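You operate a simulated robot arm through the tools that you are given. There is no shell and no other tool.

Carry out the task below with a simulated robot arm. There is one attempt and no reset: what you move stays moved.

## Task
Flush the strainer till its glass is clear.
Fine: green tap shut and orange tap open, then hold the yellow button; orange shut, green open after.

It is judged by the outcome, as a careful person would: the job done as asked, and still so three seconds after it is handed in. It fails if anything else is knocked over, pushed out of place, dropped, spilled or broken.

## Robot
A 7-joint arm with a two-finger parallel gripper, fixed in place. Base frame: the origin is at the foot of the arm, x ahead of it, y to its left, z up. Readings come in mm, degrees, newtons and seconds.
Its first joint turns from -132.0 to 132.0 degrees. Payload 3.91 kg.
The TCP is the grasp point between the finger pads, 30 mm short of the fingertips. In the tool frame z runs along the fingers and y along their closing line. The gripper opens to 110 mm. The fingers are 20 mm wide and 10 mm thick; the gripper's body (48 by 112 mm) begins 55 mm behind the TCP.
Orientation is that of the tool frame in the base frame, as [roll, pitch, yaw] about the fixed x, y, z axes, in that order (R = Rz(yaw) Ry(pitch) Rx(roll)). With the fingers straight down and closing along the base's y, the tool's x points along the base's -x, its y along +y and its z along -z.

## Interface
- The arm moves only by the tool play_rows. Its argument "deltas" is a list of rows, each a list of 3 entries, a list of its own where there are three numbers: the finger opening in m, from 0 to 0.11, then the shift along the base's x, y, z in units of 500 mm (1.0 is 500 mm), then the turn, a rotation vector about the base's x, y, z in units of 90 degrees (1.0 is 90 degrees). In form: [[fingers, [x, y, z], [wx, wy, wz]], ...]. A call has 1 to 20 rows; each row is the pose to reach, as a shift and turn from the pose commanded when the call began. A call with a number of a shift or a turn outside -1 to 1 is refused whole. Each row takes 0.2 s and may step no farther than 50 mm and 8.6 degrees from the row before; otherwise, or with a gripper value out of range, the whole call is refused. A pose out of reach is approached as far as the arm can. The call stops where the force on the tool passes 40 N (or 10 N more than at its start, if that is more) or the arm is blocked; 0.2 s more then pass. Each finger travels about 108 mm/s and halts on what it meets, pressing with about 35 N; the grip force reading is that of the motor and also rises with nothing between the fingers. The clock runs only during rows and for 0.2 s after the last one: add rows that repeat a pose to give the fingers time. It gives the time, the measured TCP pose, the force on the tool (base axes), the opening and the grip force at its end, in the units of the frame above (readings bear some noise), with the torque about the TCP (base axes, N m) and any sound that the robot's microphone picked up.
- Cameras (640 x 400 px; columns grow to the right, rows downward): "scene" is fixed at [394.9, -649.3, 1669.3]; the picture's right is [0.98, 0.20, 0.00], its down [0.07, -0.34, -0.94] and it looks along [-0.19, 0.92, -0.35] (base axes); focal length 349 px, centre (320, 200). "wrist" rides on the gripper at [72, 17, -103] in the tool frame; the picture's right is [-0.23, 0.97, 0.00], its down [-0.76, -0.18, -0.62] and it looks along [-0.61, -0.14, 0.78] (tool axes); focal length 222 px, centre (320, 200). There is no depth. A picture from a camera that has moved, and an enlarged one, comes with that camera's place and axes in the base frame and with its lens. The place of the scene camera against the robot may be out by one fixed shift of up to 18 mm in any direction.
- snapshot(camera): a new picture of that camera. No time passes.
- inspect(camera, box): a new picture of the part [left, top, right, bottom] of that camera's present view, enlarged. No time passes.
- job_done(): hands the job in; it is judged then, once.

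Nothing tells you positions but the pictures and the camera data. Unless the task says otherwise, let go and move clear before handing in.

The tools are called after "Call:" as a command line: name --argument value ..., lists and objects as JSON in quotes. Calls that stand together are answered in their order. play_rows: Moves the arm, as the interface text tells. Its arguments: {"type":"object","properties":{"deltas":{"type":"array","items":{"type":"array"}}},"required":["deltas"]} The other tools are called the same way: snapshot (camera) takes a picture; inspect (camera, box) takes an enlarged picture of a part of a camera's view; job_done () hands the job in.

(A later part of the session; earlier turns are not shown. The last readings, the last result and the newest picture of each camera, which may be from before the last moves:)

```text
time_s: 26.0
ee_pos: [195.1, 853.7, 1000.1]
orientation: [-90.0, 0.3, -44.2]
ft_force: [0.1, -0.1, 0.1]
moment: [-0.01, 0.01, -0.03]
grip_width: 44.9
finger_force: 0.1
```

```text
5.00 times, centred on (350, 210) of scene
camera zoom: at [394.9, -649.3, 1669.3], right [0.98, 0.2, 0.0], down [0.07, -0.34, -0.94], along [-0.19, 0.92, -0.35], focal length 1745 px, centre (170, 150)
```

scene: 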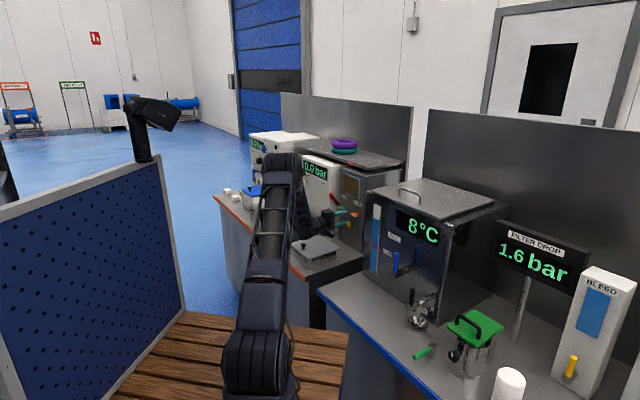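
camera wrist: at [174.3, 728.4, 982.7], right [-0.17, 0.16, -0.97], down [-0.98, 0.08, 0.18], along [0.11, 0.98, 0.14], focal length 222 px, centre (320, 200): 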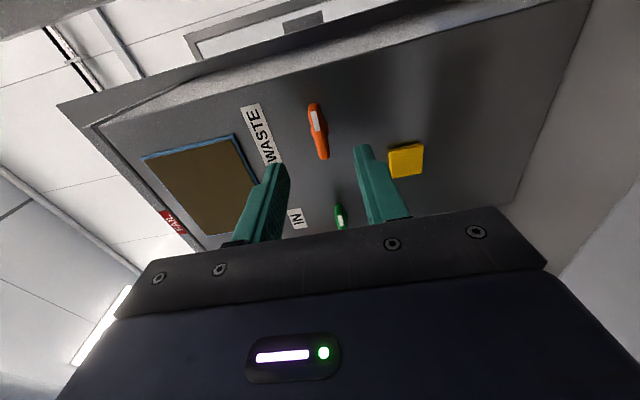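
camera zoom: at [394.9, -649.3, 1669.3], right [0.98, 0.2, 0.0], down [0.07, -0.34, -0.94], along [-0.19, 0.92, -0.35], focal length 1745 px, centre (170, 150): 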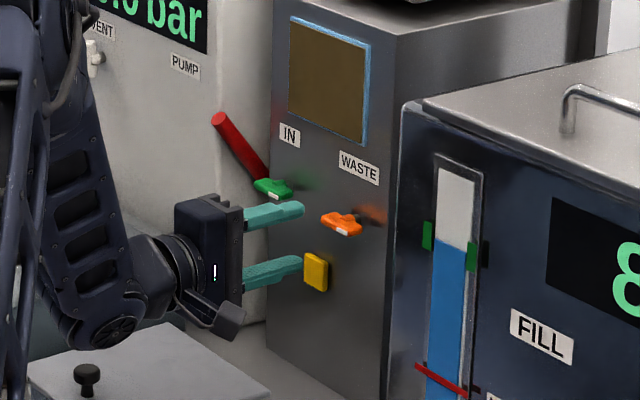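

Aligned with the orange handle (pivot ≈ lateral −463, z 1000). Moving straight in and closing on it.

Call:
play_rows --deltas '[[0.045, [0.016, 0.015, 0], [0, 0, 0]], [0.045, [0.032, 0.03, 0], [0, 0, 0]], [0.045, [0.048, 0.046, 0], [0, 0, 0]], [0.045, [0.064, 0.061, 0], [0, 0, 0]], [0.045, [0.08, 0.077, 0], [0, 0, 0]], [0.045, [0.0904, 0.0876, 0], [0, 0, 0]], [0.03, [0.0904, 0.0876, 0], [0, 0, 0]], [0.02, [0.0904, 0.0876, 0], [0, 0, 0]], [0.0, [0.0904, 0.0876, 0], [0, 0, 0]], [0.0, [0.0904, 0.0876, 0], [0, 0, 0]]]'

Call:
snapshot --camera "wrist"

Call:
inspect --camera "scene" --box '[310, 170, 390, 250]'

```text
time_s: 28.2
ee_pos: [240.8, 895.7, 999.7]
orientation: [-90.1, 0.2, -44.2]
ft_force: [1.6, 0.1, -8.4]
moment: [0.07, -0.05, 0.22]
grip_width: 15.5
finger_force: 45.5
```

```text
taken
camera wrist: at [220.1, 770.9, 982.6], right [-0.17, 0.16, -0.97], down [-0.98, 0.08, 0.18], along [0.11, 0.98, 0.14], focal length 222 px, centre (320, 200)
```

wrist: 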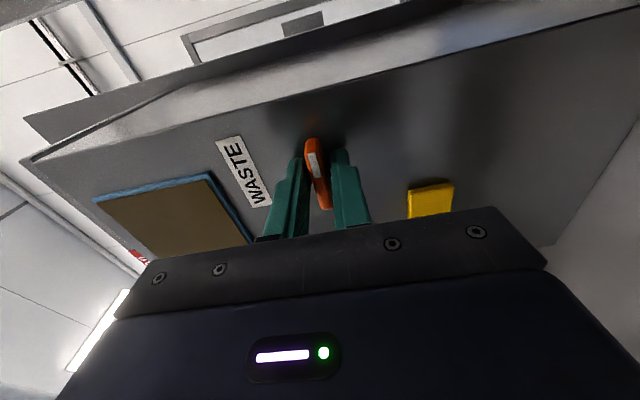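

```text
5.00 times, centred on (350, 210) of scene
camera zoom: at [394.9, -649.3, 1669.3], right [0.98, 0.2, 0.0], down [0.07, -0.34, -0.94], along [-0.19, 0.92, -0.35], focal length 1745 px, centre (170, 150)
```

zoom: 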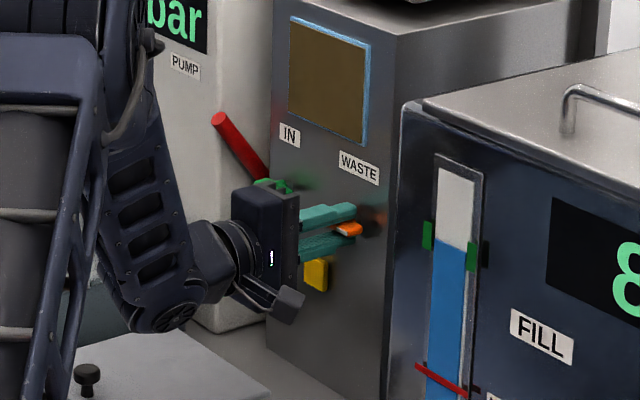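

Gripped well. Turning counter-clockwise, first part.

Call:
play_rows --deltas '[[0.0, [0, 0, -0.001], [-0.04, -0.04, 0]], [0.0, [0, 0, -0.001], [-0.08, -0.08, 0]], [0.0, [0, 0, -0.001], [-0.12, -0.12, 0]], [0.0, [0, 0, -0.001], [-0.16, -0.16, 0]], [0.0, [0, 0, -0.001], [-0.2, -0.2, 0]], [0.0, [0, 0, -0.001], [-0.24, -0.24, 0]]]'

Call:
snapshot --camera "wrist"

```text
time_s: 29.6
ee_pos: [241.7, 896.0, 999.8]
orientation: [-90.4, -30.2, -44.0]
ft_force: [5.9, 24.4, -3.6]
moment: [-0.2, 0.25, -0.03]
grip_width: 15.4
finger_force: 45.4
```

```text
taken
camera wrist: at [219.1, 772.0, 1023.1], right [0.21, -0.21, -0.96], down [-0.97, 0.07, -0.23], along [0.12, 0.97, -0.19], focal length 222 px, centre (320, 200)
```

wrist: 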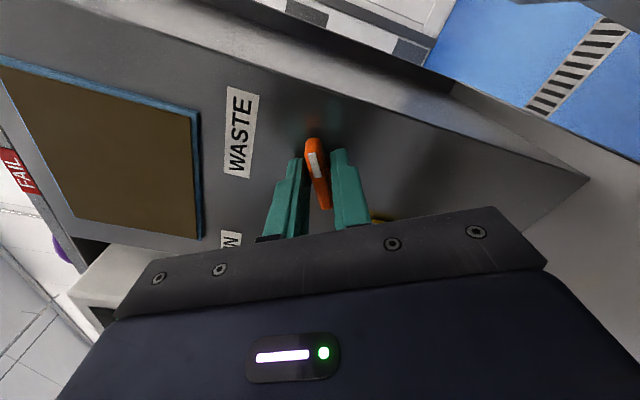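

Turning freely; a modest pull toward the panel, so I ease in 1–1.5 mm while continuing the turn.

Call:
play_rows --deltas '[[0.0, [0, 0.0028, -0.001], [0, 0, 0]], [0.0, [0, 0.0028, -0.001], [-0.045, -0.045, 0]], [0.0, [0, 0.0028, -0.001], [-0.09, -0.09, 0]], [0.0, [0, 0.0028, -0.001], [-0.135, -0.135, 0]], [0.0, [0, 0.0028, -0.001], [-0.18, -0.18, 0]], [0.0, [0, 0.0028, -0.001], [-0.225, -0.225, 0]], [0.0, [0, 0.0028, -0.001], [-0.27, -0.27, 0]]]'

Call:
inspect --camera "wrist" --box '[240, 90, 400, 230]'

Call:
inspect --camera "scene" --box '[330, 190, 370, 230]'

```text
time_s: 31.2
ee_pos: [240.0, 897.5, 1000.5]
orientation: [-91.6, -64.7, -43.2]
ft_force: [7.5, -5.1, 1.1]
moment: [-0.59, 0.61, -0.09]
grip_width: 15.4
finger_force: 45.0
```

```text
2.86 times, centred on (320, 160) of wrist
camera zoom: at [200.6, 790.4, 1060.4], right [0.55, -0.56, -0.62], down [-0.79, -0.11, -0.6], along [0.27, 0.82, -0.5], focal length 635 px, centre (320, 314)
```

zoom: 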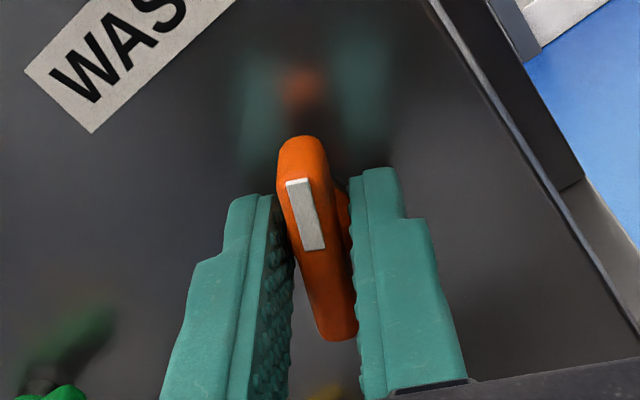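

```text
10.00 times, centred on (350, 210) of scene
camera zoom: at [394.9, -649.3, 1669.3], right [0.98, 0.2, 0.0], down [0.07, -0.34, -0.94], along [-0.19, 0.92, -0.35], focal length 3489 px, centre (20, 100)
```

zoom: 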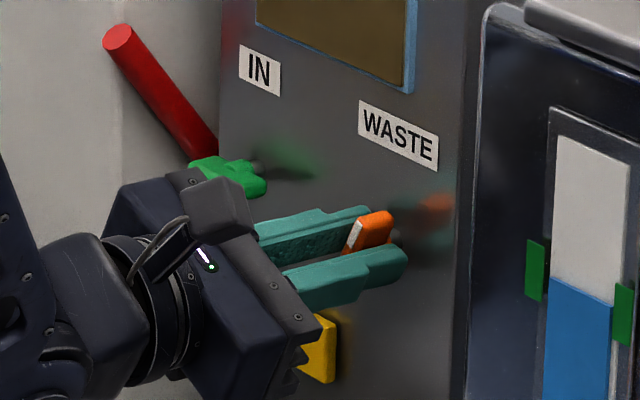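

Tracking nicely at ~65°. Finishing the quarter turn to the stop.

Call:
play_rows --deltas '[[0.0, [0, 0, 0], [-0.045, -0.045, 0]], [0.0, [0, 0, 0], [-0.09, -0.09, 0]], [0.0, [0, 0, 0], [-0.135, -0.135, 0]], [0.0, [0, 0, 0], [-0.18, -0.18, 0]], [0.0, [0, 0, 0], [-0.22, -0.22, 0]]]'

Call:
inspect --camera "wrist" --box '[240, 90, 400, 230]'

Call:
inspect --camera "scene" --box '[330, 190, 370, 230]'

```text
time_s: 32.4
ee_pos: [240.6, 898.7, 1000.9]
orientation: [105.5, -87.2, 119.4]
ft_force: [10.0, -33.6, 5.2]
moment: [0.35, -0.23, -0.57]
grip_width: 15.8
finger_force: 45.5
```

```text
2.86 times, centred on (320, 160) of wrist
camera zoom: at [176.4, 814.5, 1075.2], right [0.69, -0.7, -0.18], down [-0.55, -0.35, -0.76], along [0.47, 0.63, -0.62], focal length 635 px, centre (320, 314)
```

zoom: 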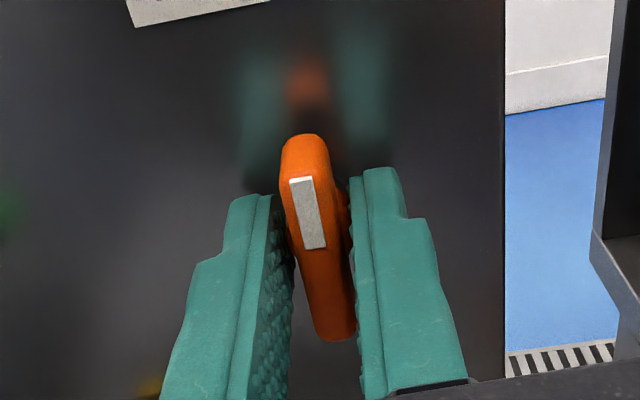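

```text
10.00 times, centred on (350, 210) of scene
camera zoom: at [394.9, -649.3, 1669.3], right [0.98, 0.2, 0.0], down [0.07, -0.34, -0.94], along [-0.19, 0.92, -0.35], focal length 3489 px, centre (20, 100)
```

zoom: 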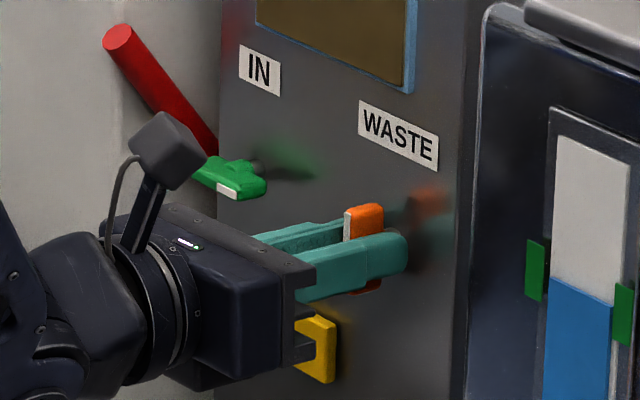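

The orange handle is vertical, white tip up – open. Releasing and backing off to verify.

Call:
play_rows --deltas '[[0.02, [0, 0, 0], [0.01, 0.01, 0]], [0.035, [0, 0, 0], [0.023, 0.023, 0]], [0.045, [0, 0, 0], [0.023, 0.023, 0]], [0.045, [-0.02, -0.02, 0], [0.023, 0.023, 0]], [0.045, [-0.04, -0.04, 0], [0.023, 0.023, 0]], [0.045, [-0.07, -0.07, 0], [0.023, 0.023, 0]], [0.045, [-0.1, -0.1, 0], [0.023, 0.023, 0]], [0.045, [-0.13, -0.13, 0], [0.023, 0.023, 0]], [0.045, [-0.16, -0.16, 0], [0.023, 0.023, 0]]]'

Call:
snapshot --camera "wrist"

Call:
inspect --camera "scene" --box '[310, 170, 390, 250]'

```text
time_s: 34.4
ee_pos: [159.5, 818.7, 1002.1]
orientation: [-156.7, -89.2, 21.8]
ft_force: [-0.1, -1.9, -0.3]
moment: [-0.02, 0.01, 0.03]
grip_width: 45.1
finger_force: 0.1
```

```text
taken
camera wrist: at [99.5, 732.5, 1074.6], right [0.69, -0.69, -0.23], down [-0.58, -0.32, -0.75], along [0.44, 0.65, -0.62], focal length 222 px, centre (320, 200)
```

wrist: 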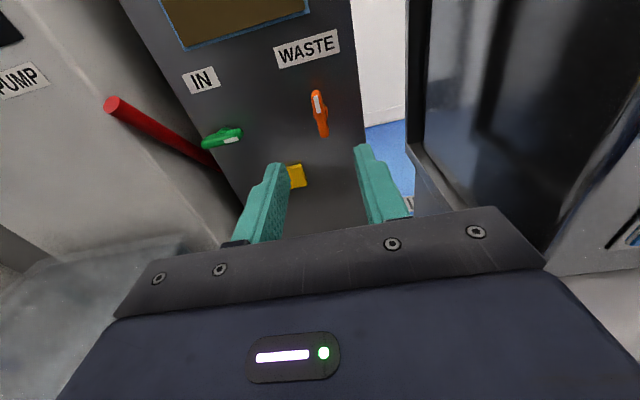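

```text
5.00 times, centred on (350, 210) of scene
camera zoom: at [394.9, -649.3, 1669.3], right [0.98, 0.2, 0.0], down [0.07, -0.34, -0.94], along [-0.19, 0.92, -0.35], focal length 1745 px, centre (170, 150)
```

zoom: 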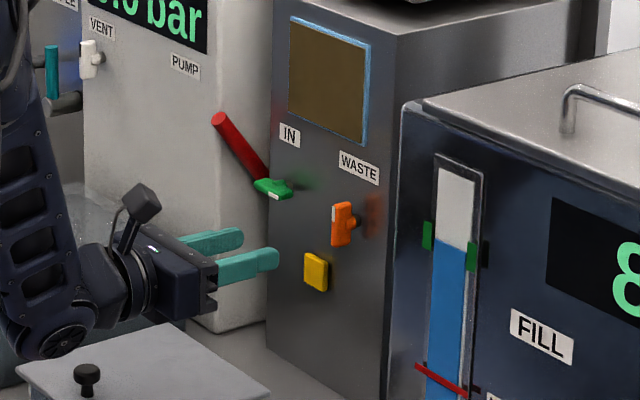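

Both taps are set: green horizontal (shut), orange vertical (open). Now the button: centre ≈ lateral −520, z 921; I'll close the fingers, tilt the tool 30° down to keep the wrist high over the tray, and come up in front of it.

Call:
play_rows --deltas '[[0.03, [0.002, 0.02, -0.01], [-0.029, 0.029, 0]], [0.02, [0.005, 0.043, -0.028], [-0.059, 0.059, 0]], [0.01, [0.007, 0.065, -0.046], [-0.088, 0.088, 0]], [0.0, [0.01, 0.087, -0.066], [-0.118, 0.118, 0]], [0.0, [0.012, 0.109, -0.086], [-0.147, 0.147, 0]], [0.0, [0.0145, 0.13, -0.106], [-0.177, 0.177, 0]], [0.0, [0.017, 0.152, -0.126], [-0.206, 0.206, 0]], [0.0, [0.0194, 0.174, -0.146], [-0.2357, 0.2357, 0]]]'

Call:
snapshot --camera "wrist"

Call:
snapshot --camera "scene"

Call:
inspect --camera "scene" --box '[300, 170, 380, 250]'

```text
time_s: 36.2
ee_pos: [169.0, 905.6, 928.2]
orientation: [-179.4, -59.1, 44.5]
ft_force: [-0.3, 0.7, -0.3]
moment: [-0.02, 0.01, 0.0]
grip_width: 0.2
finger_force: 35.2
```

```text
taken
camera wrist: at [144.5, 854.2, 1042.3], right [0.6, -0.77, -0.2], down [-0.78, -0.53, -0.33], along [0.15, 0.36, -0.92], focal length 222 px, centre (320, 200)
```

wrist: 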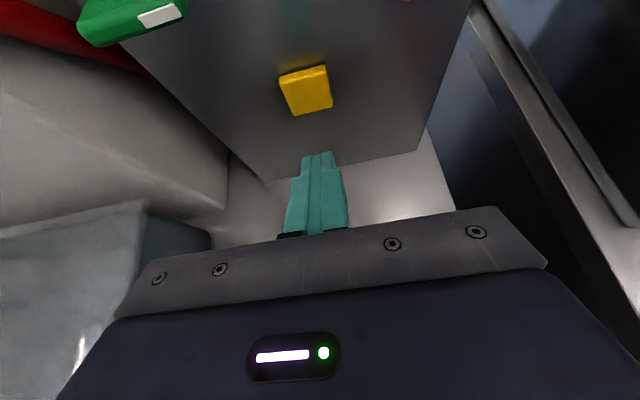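

```text
taken
```

scene: 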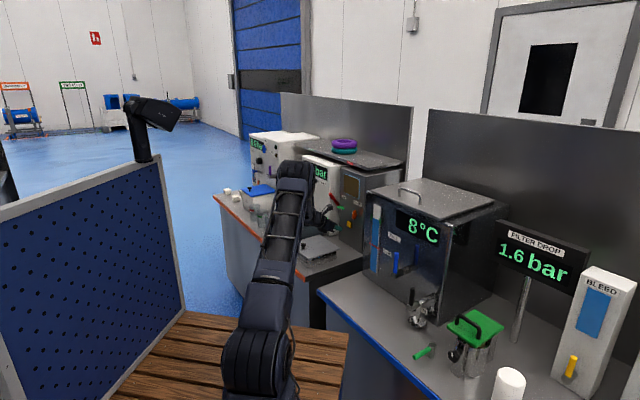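

```text
5.00 times, centred on (340, 210) of scene
camera zoom: at [394.9, -649.3, 1669.3], right [0.98, 0.2, 0.0], down [0.07, -0.34, -0.94], along [-0.19, 0.92, -0.35], focal length 1745 px, centre (220, 150)
```

zoom: 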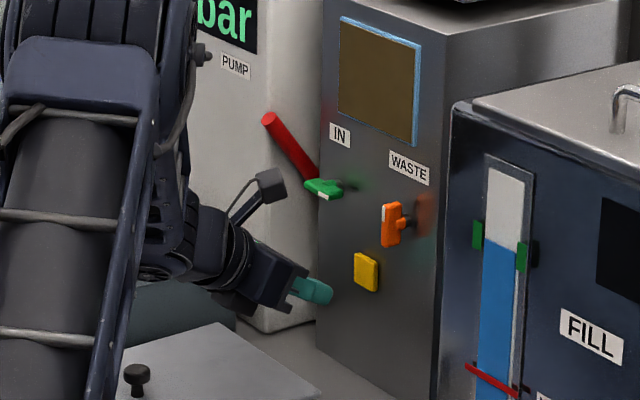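

Tip is lined up with the button (z≈923). Advancing straight along the panel normal, slowing at contact.

Call:
play_rows --deltas '[[0.0, [0.015, 0.015, 0.002], [0, 0, 0]], [0.0, [0.03, 0.03, 0.003], [0, 0, 0]], [0.0, [0.045, 0.045, 0.003], [0, 0, 0]], [0.0, [0.058, 0.058, 0.003], [0, 0, 0]], [0.0, [0.062, 0.062, 0.003], [0, 0, 0]], [0.0, [0.065, 0.065, 0.003], [0, 0, 0]], [0.0, [0.068, 0.068, 0.003], [0, 0, 0]]]'

Call:
snapshot --camera "wrist"

Call:
inspect --camera "scene" --box '[300, 170, 380, 250]'

```text
time_s: 38.0
ee_pos: [201.0, 938.4, 927.8]
orientation: [-179.5, -59.0, 44.6]
ft_force: [-7.7, -8.4, 1.6]
moment: [-0.06, -0.05, -0.01]
grip_width: 0.0
finger_force: 34.6
heard: click
stopped in row 7: the force on the tool passed its limit at 41 N (the readings are from after the stop); the commanded pose is now the measured one
```

```text
taken
camera wrist: at [175.8, 888.8, 1042.7], right [0.61, -0.77, -0.2], down [-0.78, -0.53, -0.33], along [0.15, 0.36, -0.92], focal length 222 px, centre (320, 200)
```

wrist: 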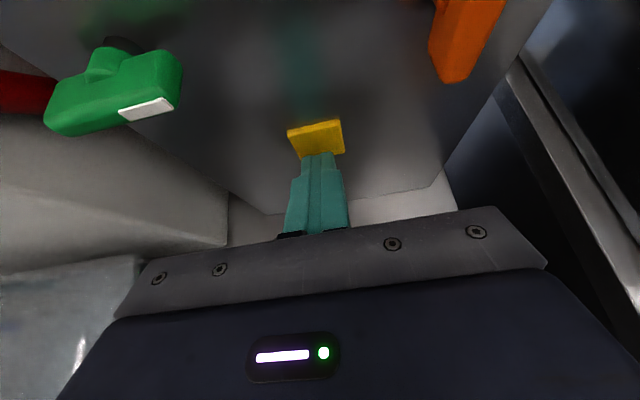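

```text
5.00 times, centred on (340, 210) of scene
camera zoom: at [394.9, -649.3, 1669.3], right [0.98, 0.2, 0.0], down [0.07, -0.34, -0.94], along [-0.19, 0.92, -0.35], focal length 1745 px, centre (220, 150)
```

zoom: 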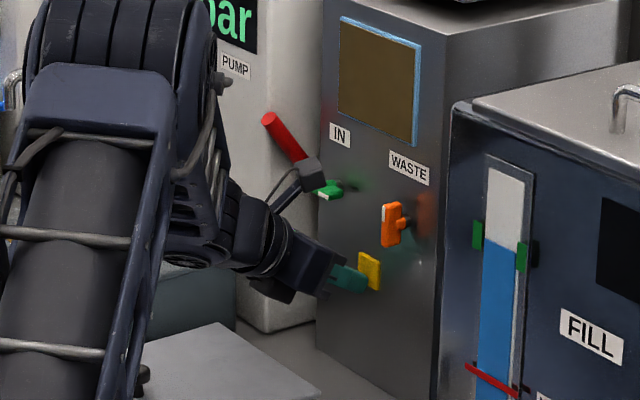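

A click — the button is in. Holding it with a light extra press, and I'll watch the glass.

Call:
play_rows --deltas '[[0.0, [0.001, 0.001, 0], [0, 0, 0]], [0.0, [0.001, 0.001, 0], [0, 0, 0]], [0.0, [0.001, 0.001, 0], [0, 0, 0]], [0.0, [0.001, 0.001, 0], [0, 0, 0]], [0.0, [0.001, 0.001, 0], [0, 0, 0]], [0.0, [0.001, 0.001, 0], [0, 0, 0]], [0.0, [0.001, 0.001, 0], [0, 0, 0]], [0.0, [0.001, 0.001, 0], [0, 0, 0]]]'

Call:
inspect --camera "scene" --box '[300, 160, 400, 260]'

```text
time_s: 39.8
ee_pos: [201.1, 939.2, 927.1]
orientation: [-179.5, -59.0, 44.6]
ft_force: [-6.8, -8.1, 2.5]
moment: [-0.05, -0.04, -0.02]
grip_width: 0.3
finger_force: 34.7
stopped in row 8: the force on the tool passed its limit at 40 N (the readings are from after the stop); the commanded pose is now the measured one
```

```text
4.00 times, centred on (350, 210) of scene
camera zoom: at [394.9, -649.3, 1669.3], right [0.98, 0.2, 0.0], down [0.07, -0.34, -0.94], along [-0.19, 0.92, -0.35], focal length 1396 px, centre (200, 160)
```

zoom: 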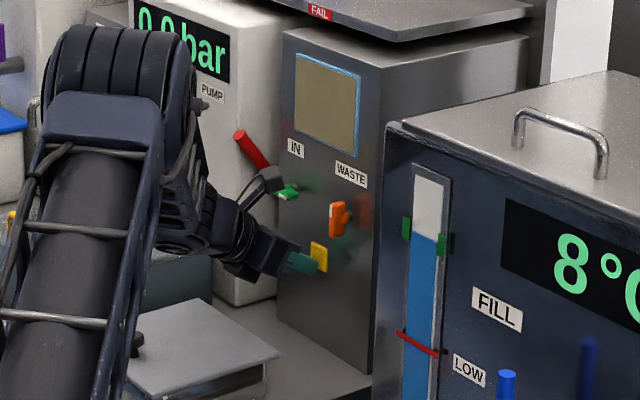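

The glass is lightening. Keep holding, with a slightly gentler press.

Call:
play_rows --deltas '[[0.0, [0.0004, 0.0004, 0], [0, 0, 0]], [0.0, [0.0004, 0.0004, 0], [0, 0, 0]], [0.0, [0.0004, 0.0004, 0], [0, 0, 0]], [0.0, [0.0004, 0.0004, 0], [0, 0, 0]], [0.0, [0.0004, 0.0004, 0], [0, 0, 0]], [0.0, [0.0004, 0.0004, 0], [0, 0, 0]], [0.0, [0.0004, 0.0004, 0], [0, 0, 0]], [0.0, [0.0004, 0.0004, 0], [0, 0, 0]], [0.0, [0.0004, 0.0004, 0], [0, 0, 0]], [0.0, [0.0004, 0.0004, 0], [0, 0, 0]]]'

Call:
inspect --camera "scene" --box '[300, 160, 400, 260]'

```text
time_s: 42.0
ee_pos: [200.5, 938.6, 927.5]
orientation: [-179.4, -59.0, 44.6]
ft_force: [-27.1, -27.8, -6.1]
moment: [-0.28, 0.35, -0.04]
grip_width: 0.3
finger_force: 35.1
```

```text
4.00 times, centred on (350, 210) of scene
camera zoom: at [394.9, -649.3, 1669.3], right [0.98, 0.2, 0.0], down [0.07, -0.34, -0.94], along [-0.19, 0.92, -0.35], focal length 1396 px, centre (200, 160)
```

zoom: 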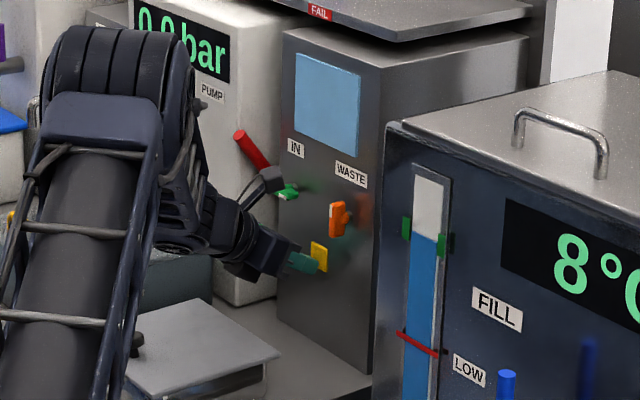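

The glass has gone clear blue. A brief extra hold to confirm it has stopped changing.

Call:
play_rows --deltas '[[0.0, [0, 0, 0], [0, 0, 0]], [0.0, [0, 0, 0], [0, 0, 0]], [0.0, [0, 0, 0], [0, 0, 0]], [0.0, [0, 0, 0], [0, 0, 0]]]'

Call:
inspect --camera "scene" --box '[335, 160, 375, 200]'

```text
time_s: 43.0
ee_pos: [200.7, 940.1, 926.8]
orientation: [-179.5, -58.9, 44.5]
ft_force: [-31.3, -29.4, -8.7]
moment: [-0.38, 0.42, 0.04]
grip_width: 0.0
finger_force: 34.9
```

```text
10.00 times, centred on (355, 180) of scene
camera zoom: at [394.9, -649.3, 1669.3], right [0.98, 0.2, 0.0], down [0.07, -0.34, -0.94], along [-0.19, 0.92, -0.35], focal length 3489 px, centre (-30, 400)
```

zoom: 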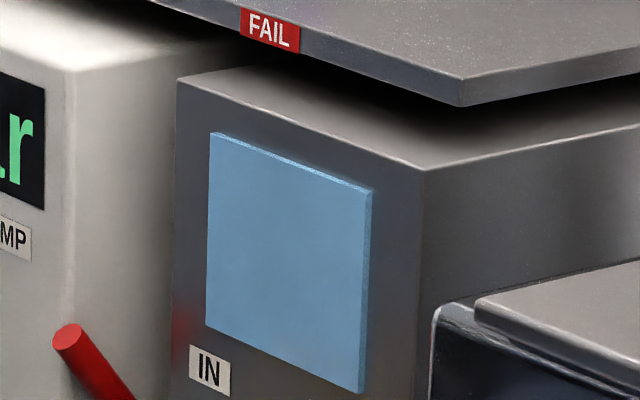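

The strainer glass is fully clear. Releasing the button, backing off, levelling the tool and lining up on the orange tap again.

Call:
play_rows --deltas '[[0.0, [-0.02, -0.02, 0], [0, 0, 0]], [0.0, [-0.05, -0.05, 0], [0, 0, 0]], [0.0, [-0.08, -0.08, 0], [0, 0, 0]], [0.0, [-0.1, -0.1, 0], [0, 0, 0]], [0.0, [-0.09, -0.11, 0.018], [0.029, -0.029, 0]], [0.0, [-0.08, -0.121, 0.037], [0.059, -0.059, 0]], [0.01, [-0.069, -0.131, 0.055], [0.088, -0.088, 0]], [0.02, [-0.059, -0.142, 0.074], [0.118, -0.118, 0]], [0.03, [-0.049, -0.152, 0.092], [0.147, -0.147, 0]], [0.04, [-0.039, -0.163, 0.111], [0.177, -0.177, 0]], [0.045, [-0.028, -0.173, 0.13], [0.206, -0.206, 0]], [0.045, [-0.018, -0.184, 0.148], [0.2357, -0.2357, 0]], [0.045, [-0.018, -0.184, 0.148], [0.2357, -0.2357, 0]]]'

Call:
snapshot --camera "wrist"

Call:
inspect --camera "scene" --box '[310, 160, 390, 250]'

```text
time_s: 45.8
ee_pos: [191.8, 847.6, 1001.2]
orientation: [-167.2, -89.0, 32.4]
ft_force: [-0.2, -0.8, 0.0]
moment: [0.05, -0.02, 0.03]
grip_width: 45.1
finger_force: 0.2
```

```text
taken
camera wrist: at [131.2, 762.2, 1075.2], right [0.69, -0.69, -0.23], down [-0.58, -0.32, -0.75], along [0.44, 0.65, -0.62], focal length 222 px, centre (320, 200)
```

wrist: 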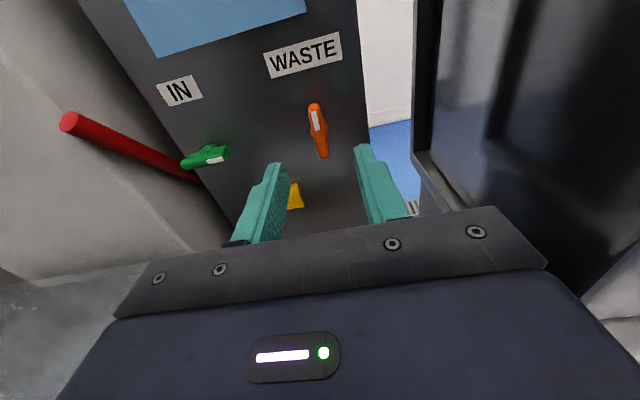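

```text
4.44 times, centred on (350, 205) of scene
camera zoom: at [394.9, -649.3, 1669.3], right [0.98, 0.2, 0.0], down [0.07, -0.34, -0.94], along [-0.19, 0.92, -0.35], focal length 1551 px, centre (187, 178)
```

zoom: 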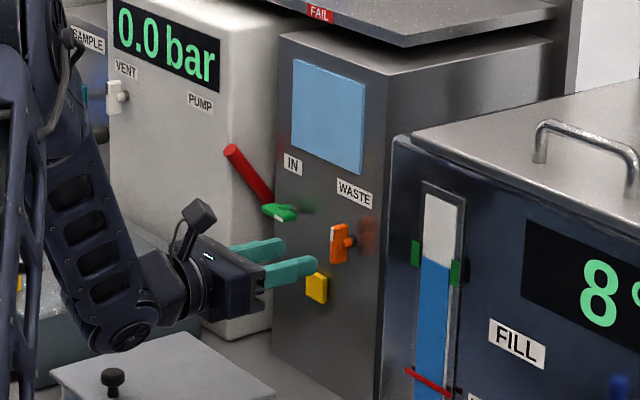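

Lined up on the orange tap (lateral −464, z≈1001). Advance and grip.

Call:
play_rows --deltas '[[0.045, [0.016, 0.016, 0], [0, 0, 0]], [0.045, [0.032, 0.032, 0], [0, 0, 0]], [0.045, [0.048, 0.048, 0], [0, 0, 0]], [0.045, [0.064, 0.064, 0], [0, 0, 0]], [0.045, [0.08, 0.08, 0], [0, 0, 0]], [0.045, [0.096, 0.096, 0], [0, 0, 0]], [0.03, [0.096, 0.096, 0], [0, 0, 0]], [0.02, [0.096, 0.096, 0], [0, 0, 0]], [0.0, [0.096, 0.096, 0], [0, 0, 0]], [0.0, [0.096, 0.096, 0], [0, 0, 0]]]'

Call:
inspect --camera "wrist" --box '[240, 90, 400, 230]'

```text
time_s: 48.0
ee_pos: [239.4, 896.5, 999.4]
orientation: [-167.6, -89.0, 32.8]
ft_force: [-5.0, 17.5, 0.2]
moment: [-0.27, 0.29, 0.11]
grip_width: 15.9
finger_force: 44.4
```

```text
2.86 times, centred on (320, 160) of wrist
camera zoom: at [179.0, 810.7, 1074.7], right [0.69, -0.69, -0.23], down [-0.58, -0.32, -0.75], along [0.44, 0.65, -0.62], focal length 635 px, centre (320, 314)
```

zoom: 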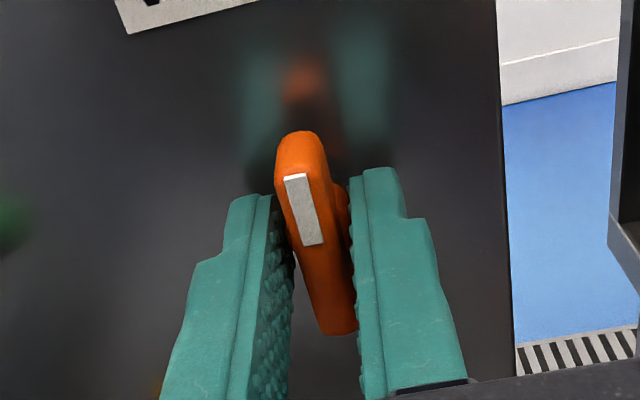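

Gripped; I'll ease 1 mm left to relieve the side load while turning clockwise.

Call:
play_rows --deltas '[[0.0, [-0.0014, 0.0014, 0], [0, 0, 0]], [0.0, [-0.0014, 0.0014, 0], [0.04, 0.04, 0]], [0.0, [-0.0014, 0.0014, 0], [0.08, 0.08, 0]], [0.0, [-0.0014, 0.0014, 0], [0.12, 0.12, 0]], [0.0, [-0.0014, 0.0014, 0], [0.16, 0.16, 0]], [0.0, [-0.0014, 0.0014, 0], [0.2, 0.2, 0]], [0.0, [-0.0014, 0.0014, 0], [0.24, 0.24, 0]], [0.0, [-0.0014, 0.0014, 0], [0.28, 0.28, 0]], [0.0, [-0.0014, 0.0014, 0], [0.32, 0.32, 0]]]'

Call:
inspect --camera "wrist" --box '[240, 90, 400, 230]'

```text
time_s: 50.0
ee_pos: [240.8, 896.6, 1000.2]
orientation: [-91.1, -49.0, -43.5]
ft_force: [-4.7, -12.6, -9.0]
moment: [-0.79, 0.77, 0.21]
grip_width: 15.6
finger_force: 44.5
```

```text
2.86 times, centred on (320, 160) of wrist
camera zoom: at [210.4, 779.4, 1045.3], right [0.41, -0.42, -0.81], down [-0.89, -0.01, -0.45], along [0.18, 0.91, -0.38], focal length 635 px, centre (320, 314)
```

zoom: 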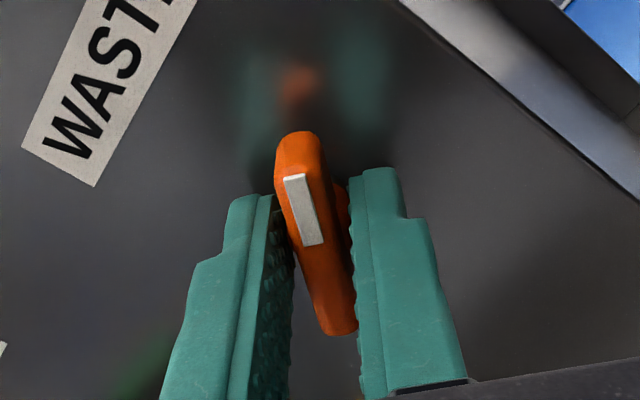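

Turning smoothly at ~41°. Completing the quarter turn.

Call:
play_rows --deltas '[[0.0, [0, 0, -0.0005], [0.045, 0.045, 0]], [0.0, [0, 0, -0.0005], [0.09, 0.09, 0]], [0.0, [0, 0, -0.0005], [0.135, 0.135, 0]], [0.0, [0, 0, -0.0005], [0.18, 0.18, 0]], [0.0, [0, 0, -0.0005], [0.225, 0.225, 0]], [0.0, [0, 0, -0.0005], [0.27, 0.27, 0]], [0.0, [0, 0, -0.0005], [0.315, 0.315, 0]], [0.0, [0, 0, -0.0005], [0.36, 0.36, 0]], [0.0, [0, 0, -0.0005], [0.4, 0.4, 0]], [0.0, [0, 0, -0.0005], [0.425, 0.425, 0]]]'

Call:
inspect --camera "wrist" --box '[240, 90, 400, 230]'

Call:
inspect --camera "scene" --box '[330, 190, 370, 230]'

```text
time_s: 52.2
ee_pos: [239.2, 895.9, 1000.3]
orientation: [-89.9, 5.2, -44.0]
ft_force: [8.3, 0.6, -19.3]
moment: [-0.68, 0.54, -0.51]
grip_width: 15.8
finger_force: 45.1
```

```text
2.86 times, centred on (320, 160) of wrist
camera zoom: at [218.4, 771.2, 976.3], right [-0.22, 0.22, -0.95], down [-0.97, 0.07, 0.24], along [0.12, 0.97, 0.2], focal length 635 px, centre (320, 314)
```

zoom: 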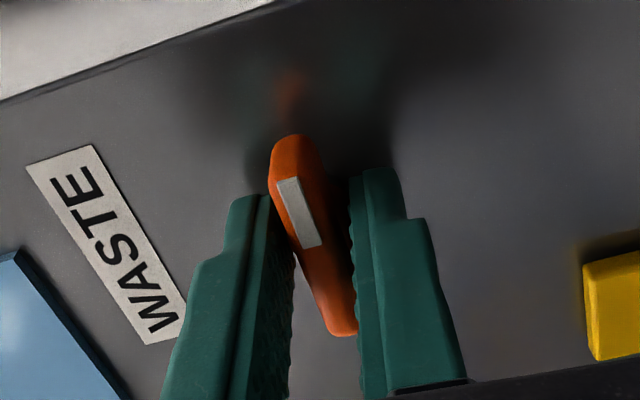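

```text
10.00 times, centred on (350, 210) of scene
camera zoom: at [394.9, -649.3, 1669.3], right [0.98, 0.2, 0.0], down [0.07, -0.34, -0.94], along [-0.19, 0.92, -0.35], focal length 3489 px, centre (20, 100)
```

zoom: 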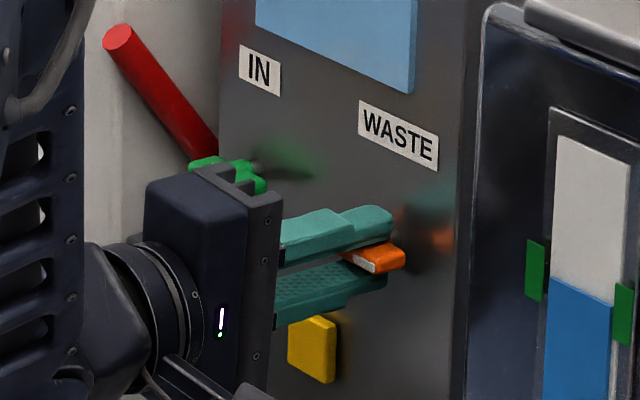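

Call:
play_rows --deltas '[[0.0, [0, 0, -0.001], [0.025, 0.025, 0]], [0.0, [0, 0, -0.001], [0.05, 0.05, 0]], [0.0, [0, 0, -0.001], [0.065, 0.065, 0]]]'

Call:
inspect --camera "wrist" --box '[240, 90, 400, 230]'

```text
time_s: 53.0
ee_pos: [238.3, 896.7, 999.0]
orientation: [-89.7, 13.3, -43.9]
ft_force: [-1.5, -11.2, -17.6]
moment: [-0.63, 0.58, -0.48]
grip_width: 15.3
finger_force: 44.8
```

```text
2.86 times, centred on (320, 160) of wrist
camera zoom: at [214.9, 774.9, 966.1], right [-0.32, 0.31, -0.9], down [-0.94, 0.04, 0.34], along [0.14, 0.95, 0.28], focal length 635 px, centre (320, 314)
```

zoom: 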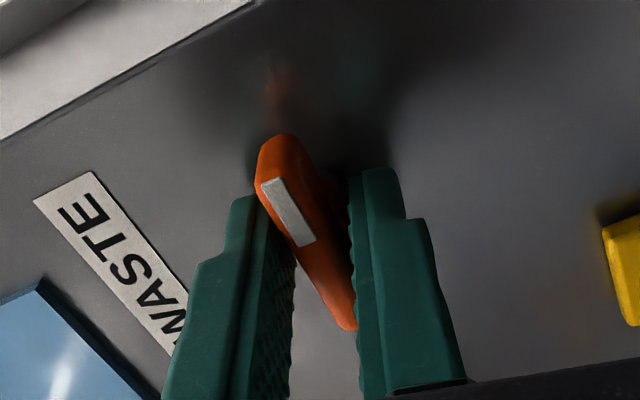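

The handle has met its stop (gripper now slipping past it), so orange is shut. Releasing and backing away.

Call:
play_rows --deltas '[[0.015, [0, 0, 0.001], [-0.05, -0.05, 0]], [0.03, [0, 0, 0.001], [-0.103, -0.103, 0]], [0.045, [0, 0, 0.001], [-0.103, -0.103, 0]], [0.045, [-0.02, -0.02, 0.001], [-0.103, -0.103, 0]], [0.045, [-0.045, -0.045, 0.001], [-0.103, -0.103, 0]], [0.045, [-0.07, -0.07, 0.001], [-0.103, -0.103, 0]], [0.045, [-0.096, -0.096, 0.001], [-0.103, -0.103, 0]]]'

Call:
snapshot --camera "wrist"

Call:
inspect --camera "scene" --box '[330, 190, 370, 230]'

```text
time_s: 54.6
ee_pos: [192.0, 848.1, 999.5]
orientation: [-89.8, 0.2, -44.0]
ft_force: [-0.3, -0.7, -0.3]
moment: [0.01, 0.0, 0.02]
grip_width: 44.9
finger_force: 0.0
```

```text
taken
camera wrist: at [170.8, 721.4, 982.5], right [-0.16, 0.16, -0.97], down [-0.98, 0.08, 0.18], along [0.11, 0.98, 0.15], focal length 222 px, centre (320, 200)
```

wrist: 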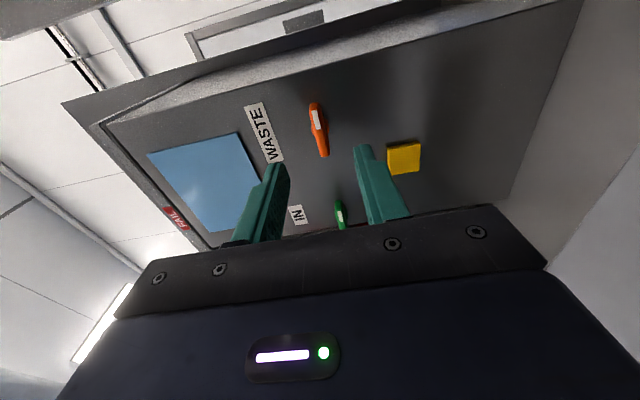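

```text
10.00 times, centred on (350, 210) of scene
camera zoom: at [394.9, -649.3, 1669.3], right [0.98, 0.2, 0.0], down [0.07, -0.34, -0.94], along [-0.19, 0.92, -0.35], focal length 3489 px, centre (20, 100)
```

zoom: 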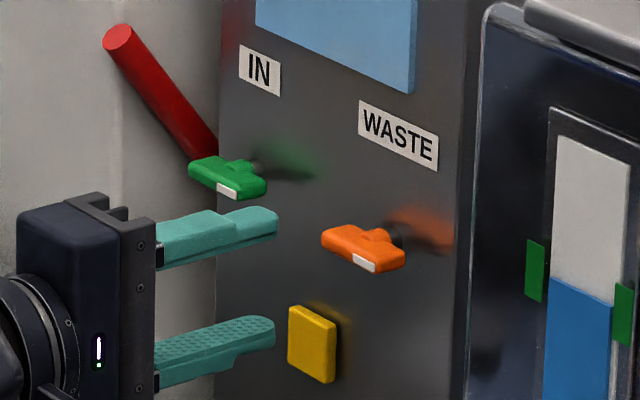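

Orange is back in its original shut position. Sliding left to the green tap.

Call:
play_rows --deltas '[[0.045, [-0.02, 0.02, 0], [0, 0, 0]], [0.045, [-0.04, 0.04, 0], [0, 0, 0]], [0.045, [-0.06, 0.06, 0], [0, 0, 0]], [0.045, [-0.08, 0.08, 0], [0, 0, 0]], [0.045, [-0.1, 0.1, 0], [0, 0, 0]], [0.045, [-0.12, 0.12, 0], [0, 0, 0]], [0.045, [-0.14, 0.14, 0], [0, 0, 0]], [0.045, [-0.1556, 0.1556, 0.0005], [0, 0, 0]], [0.045, [-0.1556, 0.1556, 0.0005], [0, 0, 0]]]'

Call:
snapshot --camera "wrist"

Call:
inspect --camera "scene" --box '[300, 170, 380, 250]'

```text
time_s: 56.6
ee_pos: [114.8, 925.7, 1002.6]
orientation: [-89.8, 0.3, -43.9]
ft_force: [0.2, 0.1, -0.2]
moment: [0.01, -0.01, 0.04]
grip_width: 45.1
finger_force: 0.1
```

```text
taken
camera wrist: at [93.3, 800.1, 984.2], right [-0.16, 0.16, -0.97], down [-0.98, 0.08, 0.18], along [0.11, 0.98, 0.15], focal length 222 px, centre (320, 200)
```

wrist: 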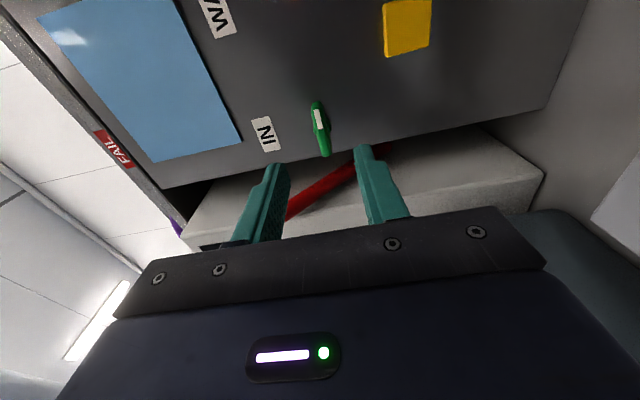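

```text
5.00 times, centred on (340, 210) of scene
camera zoom: at [394.9, -649.3, 1669.3], right [0.98, 0.2, 0.0], down [0.07, -0.34, -0.94], along [-0.19, 0.92, -0.35], focal length 1745 px, centre (220, 150)
```

zoom: 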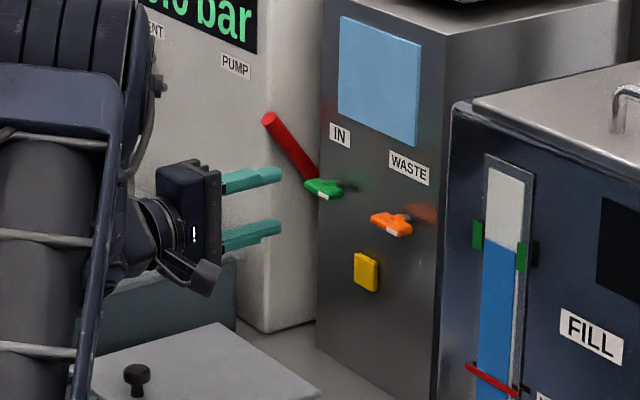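

Lined up on the green handle; red lever clear. Advance and grip.

Call:
play_rows --deltas '[[0.045, [0.016, 0.016, 0], [0, 0, 0]], [0.045, [0.032, 0.032, 0], [0, 0, 0]], [0.045, [0.048, 0.048, 0], [0, 0, 0]], [0.045, [0.064, 0.064, 0], [0, 0, 0]], [0.045, [0.08, 0.08, 0], [0, 0, 0]], [0.045, [0.096, 0.096, 0], [0, 0, 0]], [0.03, [0.096, 0.096, 0], [0, 0, 0]], [0.02, [0.096, 0.096, 0], [0, 0, 0]], [0.0, [0.096, 0.096, 0], [0, 0, 0]], [0.0, [0.096, 0.096, 0], [0, 0, 0]]]'

Call:
inspect --camera "wrist" --box '[240, 90, 400, 230]'

```text
time_s: 58.8
ee_pos: [162.1, 974.3, 999.1]
orientation: [-90.0, 0.1, -44.0]
ft_force: [3.2, -1.3, -21.9]
moment: [-0.26, 0.22, 0.69]
grip_width: 15.8
finger_force: 45.2
```

```text
2.86 times, centred on (320, 160) of wrist
camera zoom: at [140.9, 848.0, 982.8], right [-0.16, 0.16, -0.97], down [-0.98, 0.08, 0.18], along [0.11, 0.98, 0.14], focal length 635 px, centre (320, 314)
```

zoom: 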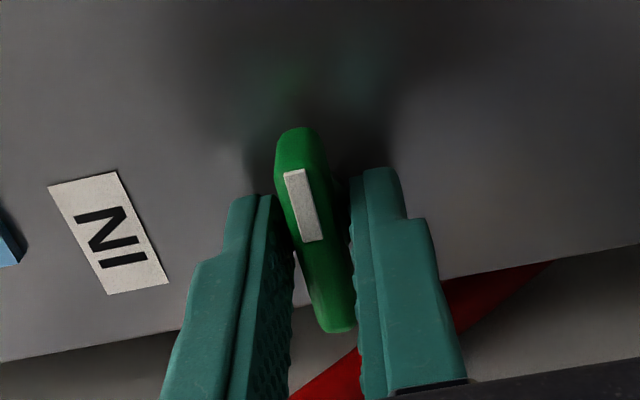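

Gripped; ease 1 mm down and turn counter-clockwise back to vertical.

Call:
play_rows --deltas '[[0.0, [0, 0, -0.002], [0, 0, 0]], [0.0, [0, 0, -0.002], [-0.04, -0.04, 0]], [0.0, [0, 0, -0.002], [-0.08, -0.08, 0]], [0.0, [0, 0, -0.002], [-0.12, -0.12, 0]], [0.0, [0, 0, -0.002], [-0.16, -0.16, 0]], [0.0, [0, 0, -0.002], [-0.2, -0.2, 0]], [0.0, [0, 0, -0.002], [-0.24, -0.24, 0]]]'

Call:
inspect --camera "wrist" --box '[240, 90, 400, 230]'

```text
time_s: 60.4
ee_pos: [161.2, 974.8, 998.9]
orientation: [-90.5, -30.3, -43.8]
ft_force: [-14.4, -20.6, -17.7]
moment: [-0.33, 0.37, -0.62]
grip_width: 15.4
finger_force: 44.7
```

```text
2.86 times, centred on (320, 160) of wrist
camera zoom: at [140.0, 849.2, 1022.7], right [0.21, -0.21, -0.95], down [-0.97, 0.07, -0.23], along [0.11, 0.97, -0.19], focal length 635 px, centre (320, 314)
```

zoom: 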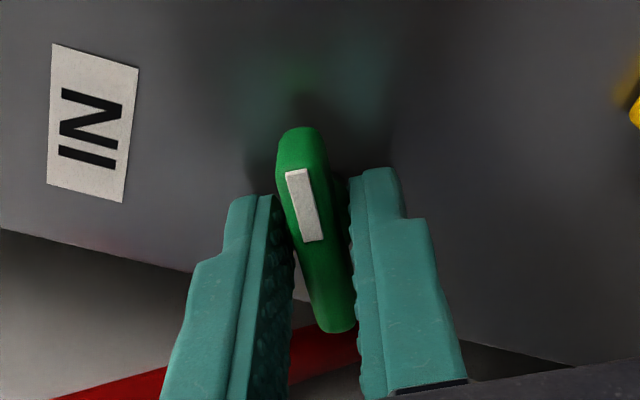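

Call:
play_rows --deltas '[[0.0, [-0.0014, -0.0014, -0.0015], [0, 0, 0]], [0.0, [-0.0014, -0.0014, -0.0015], [-0.045, -0.045, 0]], [0.0, [-0.0014, -0.0014, -0.0015], [-0.09, -0.09, 0]], [0.0, [-0.0014, -0.0014, -0.0015], [-0.135, -0.135, 0]], [0.0, [-0.0014, -0.0014, -0.0015], [-0.18, -0.18, 0]], [0.0, [-0.0014, -0.0014, -0.0015], [-0.225, -0.225, 0]], [0.0, [-0.0014, -0.0014, -0.0015], [-0.27, -0.27, 0]]]'

Call:
inspect --camera "wrist" --box '[240, 90, 400, 230]'

```text
time_s: 62.0
ee_pos: [161.3, 974.2, 1000.8]
orientation: [-91.9, -64.8, -42.9]
ft_force: [-8.4, -5.5, -1.3]
moment: [-0.42, 0.48, 0.04]
grip_width: 15.6
finger_force: 45.5
```

```text
2.86 times, centred on (320, 160) of wrist
camera zoom: at [121.8, 867.3, 1059.5], right [0.55, -0.55, -0.62], down [-0.79, -0.11, -0.6], along [0.27, 0.82, -0.5], focal length 635 px, centre (320, 314)
```

zoom: 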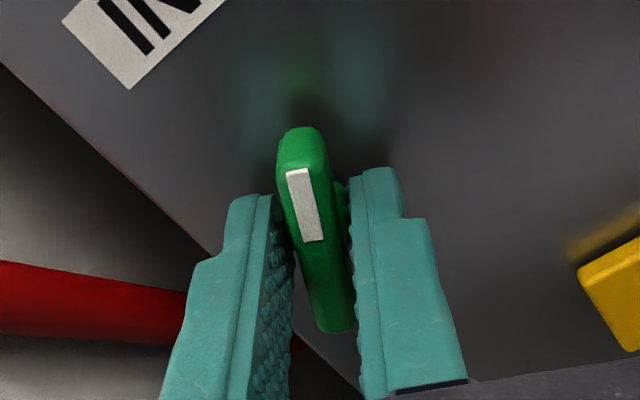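

Smooth and low force at ~65°. Finishing to the vertical stop.

Call:
play_rows --deltas '[[0.0, [0, 0, 0], [-0.045, -0.045, 0]], [0.0, [0, 0, 0], [-0.09, -0.09, 0]], [0.0, [0, 0, 0], [-0.135, -0.135, 0]], [0.0, [0, 0, 0], [-0.18, -0.18, 0]], [0.0, [0, 0, 0], [-0.22, -0.22, 0]], [0.0, [0, 0, 0], [-0.235, -0.235, 0]]]'

Call:
inspect --camera "wrist" --box '[240, 90, 400, 230]'

Call:
inspect --camera "scene" --box '[330, 190, 370, 230]'

```text
time_s: 63.4
ee_pos: [161.0, 973.6, 1000.2]
orientation: [101.8, -85.1, 123.3]
ft_force: [0.5, 23.6, 6.9]
moment: [0.12, 0.11, 0.11]
grip_width: 15.9
finger_force: 45.0
```

```text
2.86 times, centred on (320, 160) of wrist
camera zoom: at [96.1, 892.7, 1075.4], right [0.7, -0.7, -0.15], down [-0.53, -0.37, -0.76], along [0.48, 0.61, -0.63], focal length 635 px, centre (320, 314)
```

zoom: 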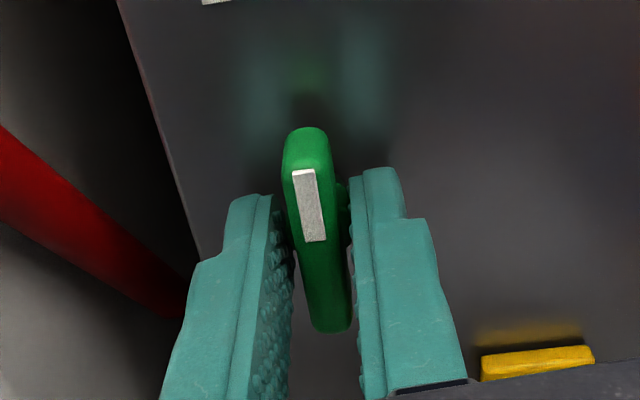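

```text
10.00 times, centred on (350, 210) of scene
camera zoom: at [394.9, -649.3, 1669.3], right [0.98, 0.2, 0.0], down [0.07, -0.34, -0.94], along [-0.19, 0.92, -0.35], focal length 3489 px, centre (20, 100)
```

zoom: 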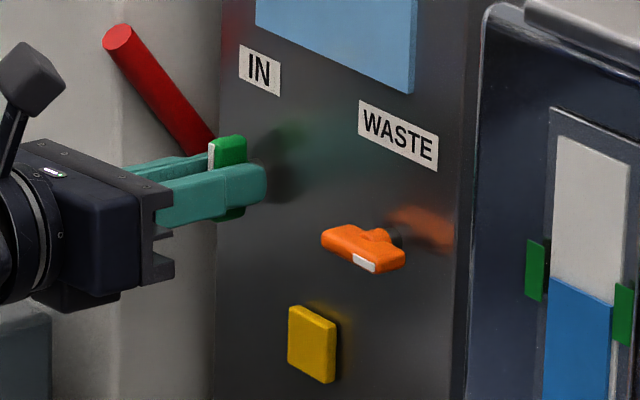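

The green handle is vertical again at its stop, white tip up. Releasing and backing well clear.

Call:
play_rows --deltas '[[0.02, [0, 0, 0], [0.02, 0.02, 0]], [0.035, [0, 0, 0], [0.038, 0.038, 0]], [0.045, [0, 0, 0], [0.038, 0.038, 0]], [0.045, [-0.02, -0.02, 0], [0.038, 0.038, 0]], [0.045, [-0.045, -0.045, 0], [0.038, 0.038, 0]], [0.045, [-0.07, -0.07, 0], [0.038, 0.038, 0]], [0.045, [-0.1, -0.1, 0.01], [0.038, 0.038, 0]], [0.045, [-0.13, -0.14, 0.03], [0.038, 0.038, 0]], [0.045, [-0.16, -0.18, 0.06], [0.038, 0.038, 0]], [0.045, [-0.19, -0.22, 0.09], [0.038, 0.038, 0]], [0.045, [-0.22, -0.27, 0.13], [0.038, 0.038, 0]]]'

Call:
snapshot --camera "wrist"

Call:
snapshot --camera "scene"

Call:
inspect --camera "scene" --box '[310, 160, 390, 240]'

```text
time_s: 65.8
ee_pos: [51.3, 836.9, 1065.3]
orientation: [-170.4, -89.0, 35.4]
ft_force: [0.4, -0.4, 0.3]
moment: [0.03, -0.01, 0.0]
grip_width: 45.0
finger_force: 0.1
```

```text
taken
camera wrist: at [-9.5, 750.7, 1139.0], right [0.69, -0.69, -0.23], down [-0.58, -0.32, -0.75], along [0.44, 0.65, -0.62], focal length 222 px, centre (320, 200)
```

wrist: 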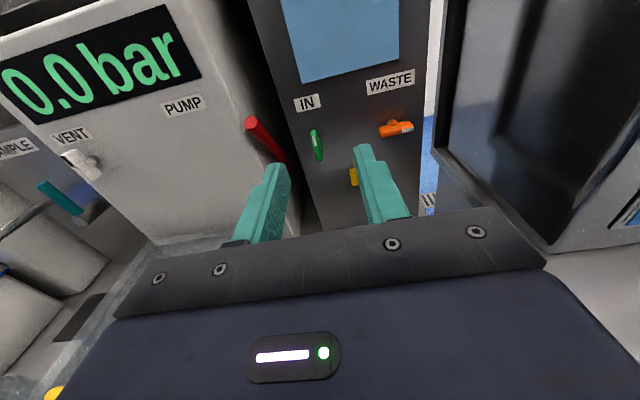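

```text
taken
```

scene: 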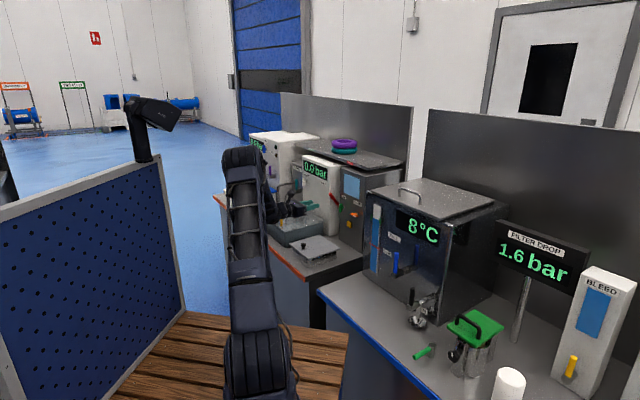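

```text
5.00 times, centred on (350, 200) of scene
camera zoom: at [394.9, -649.3, 1669.3], right [0.98, 0.2, 0.0], down [0.07, -0.34, -0.94], along [-0.19, 0.92, -0.35], focal length 1745 px, centre (170, 200)
```

zoom: 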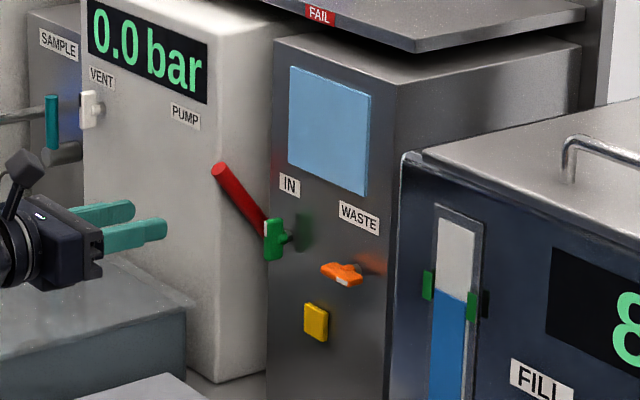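

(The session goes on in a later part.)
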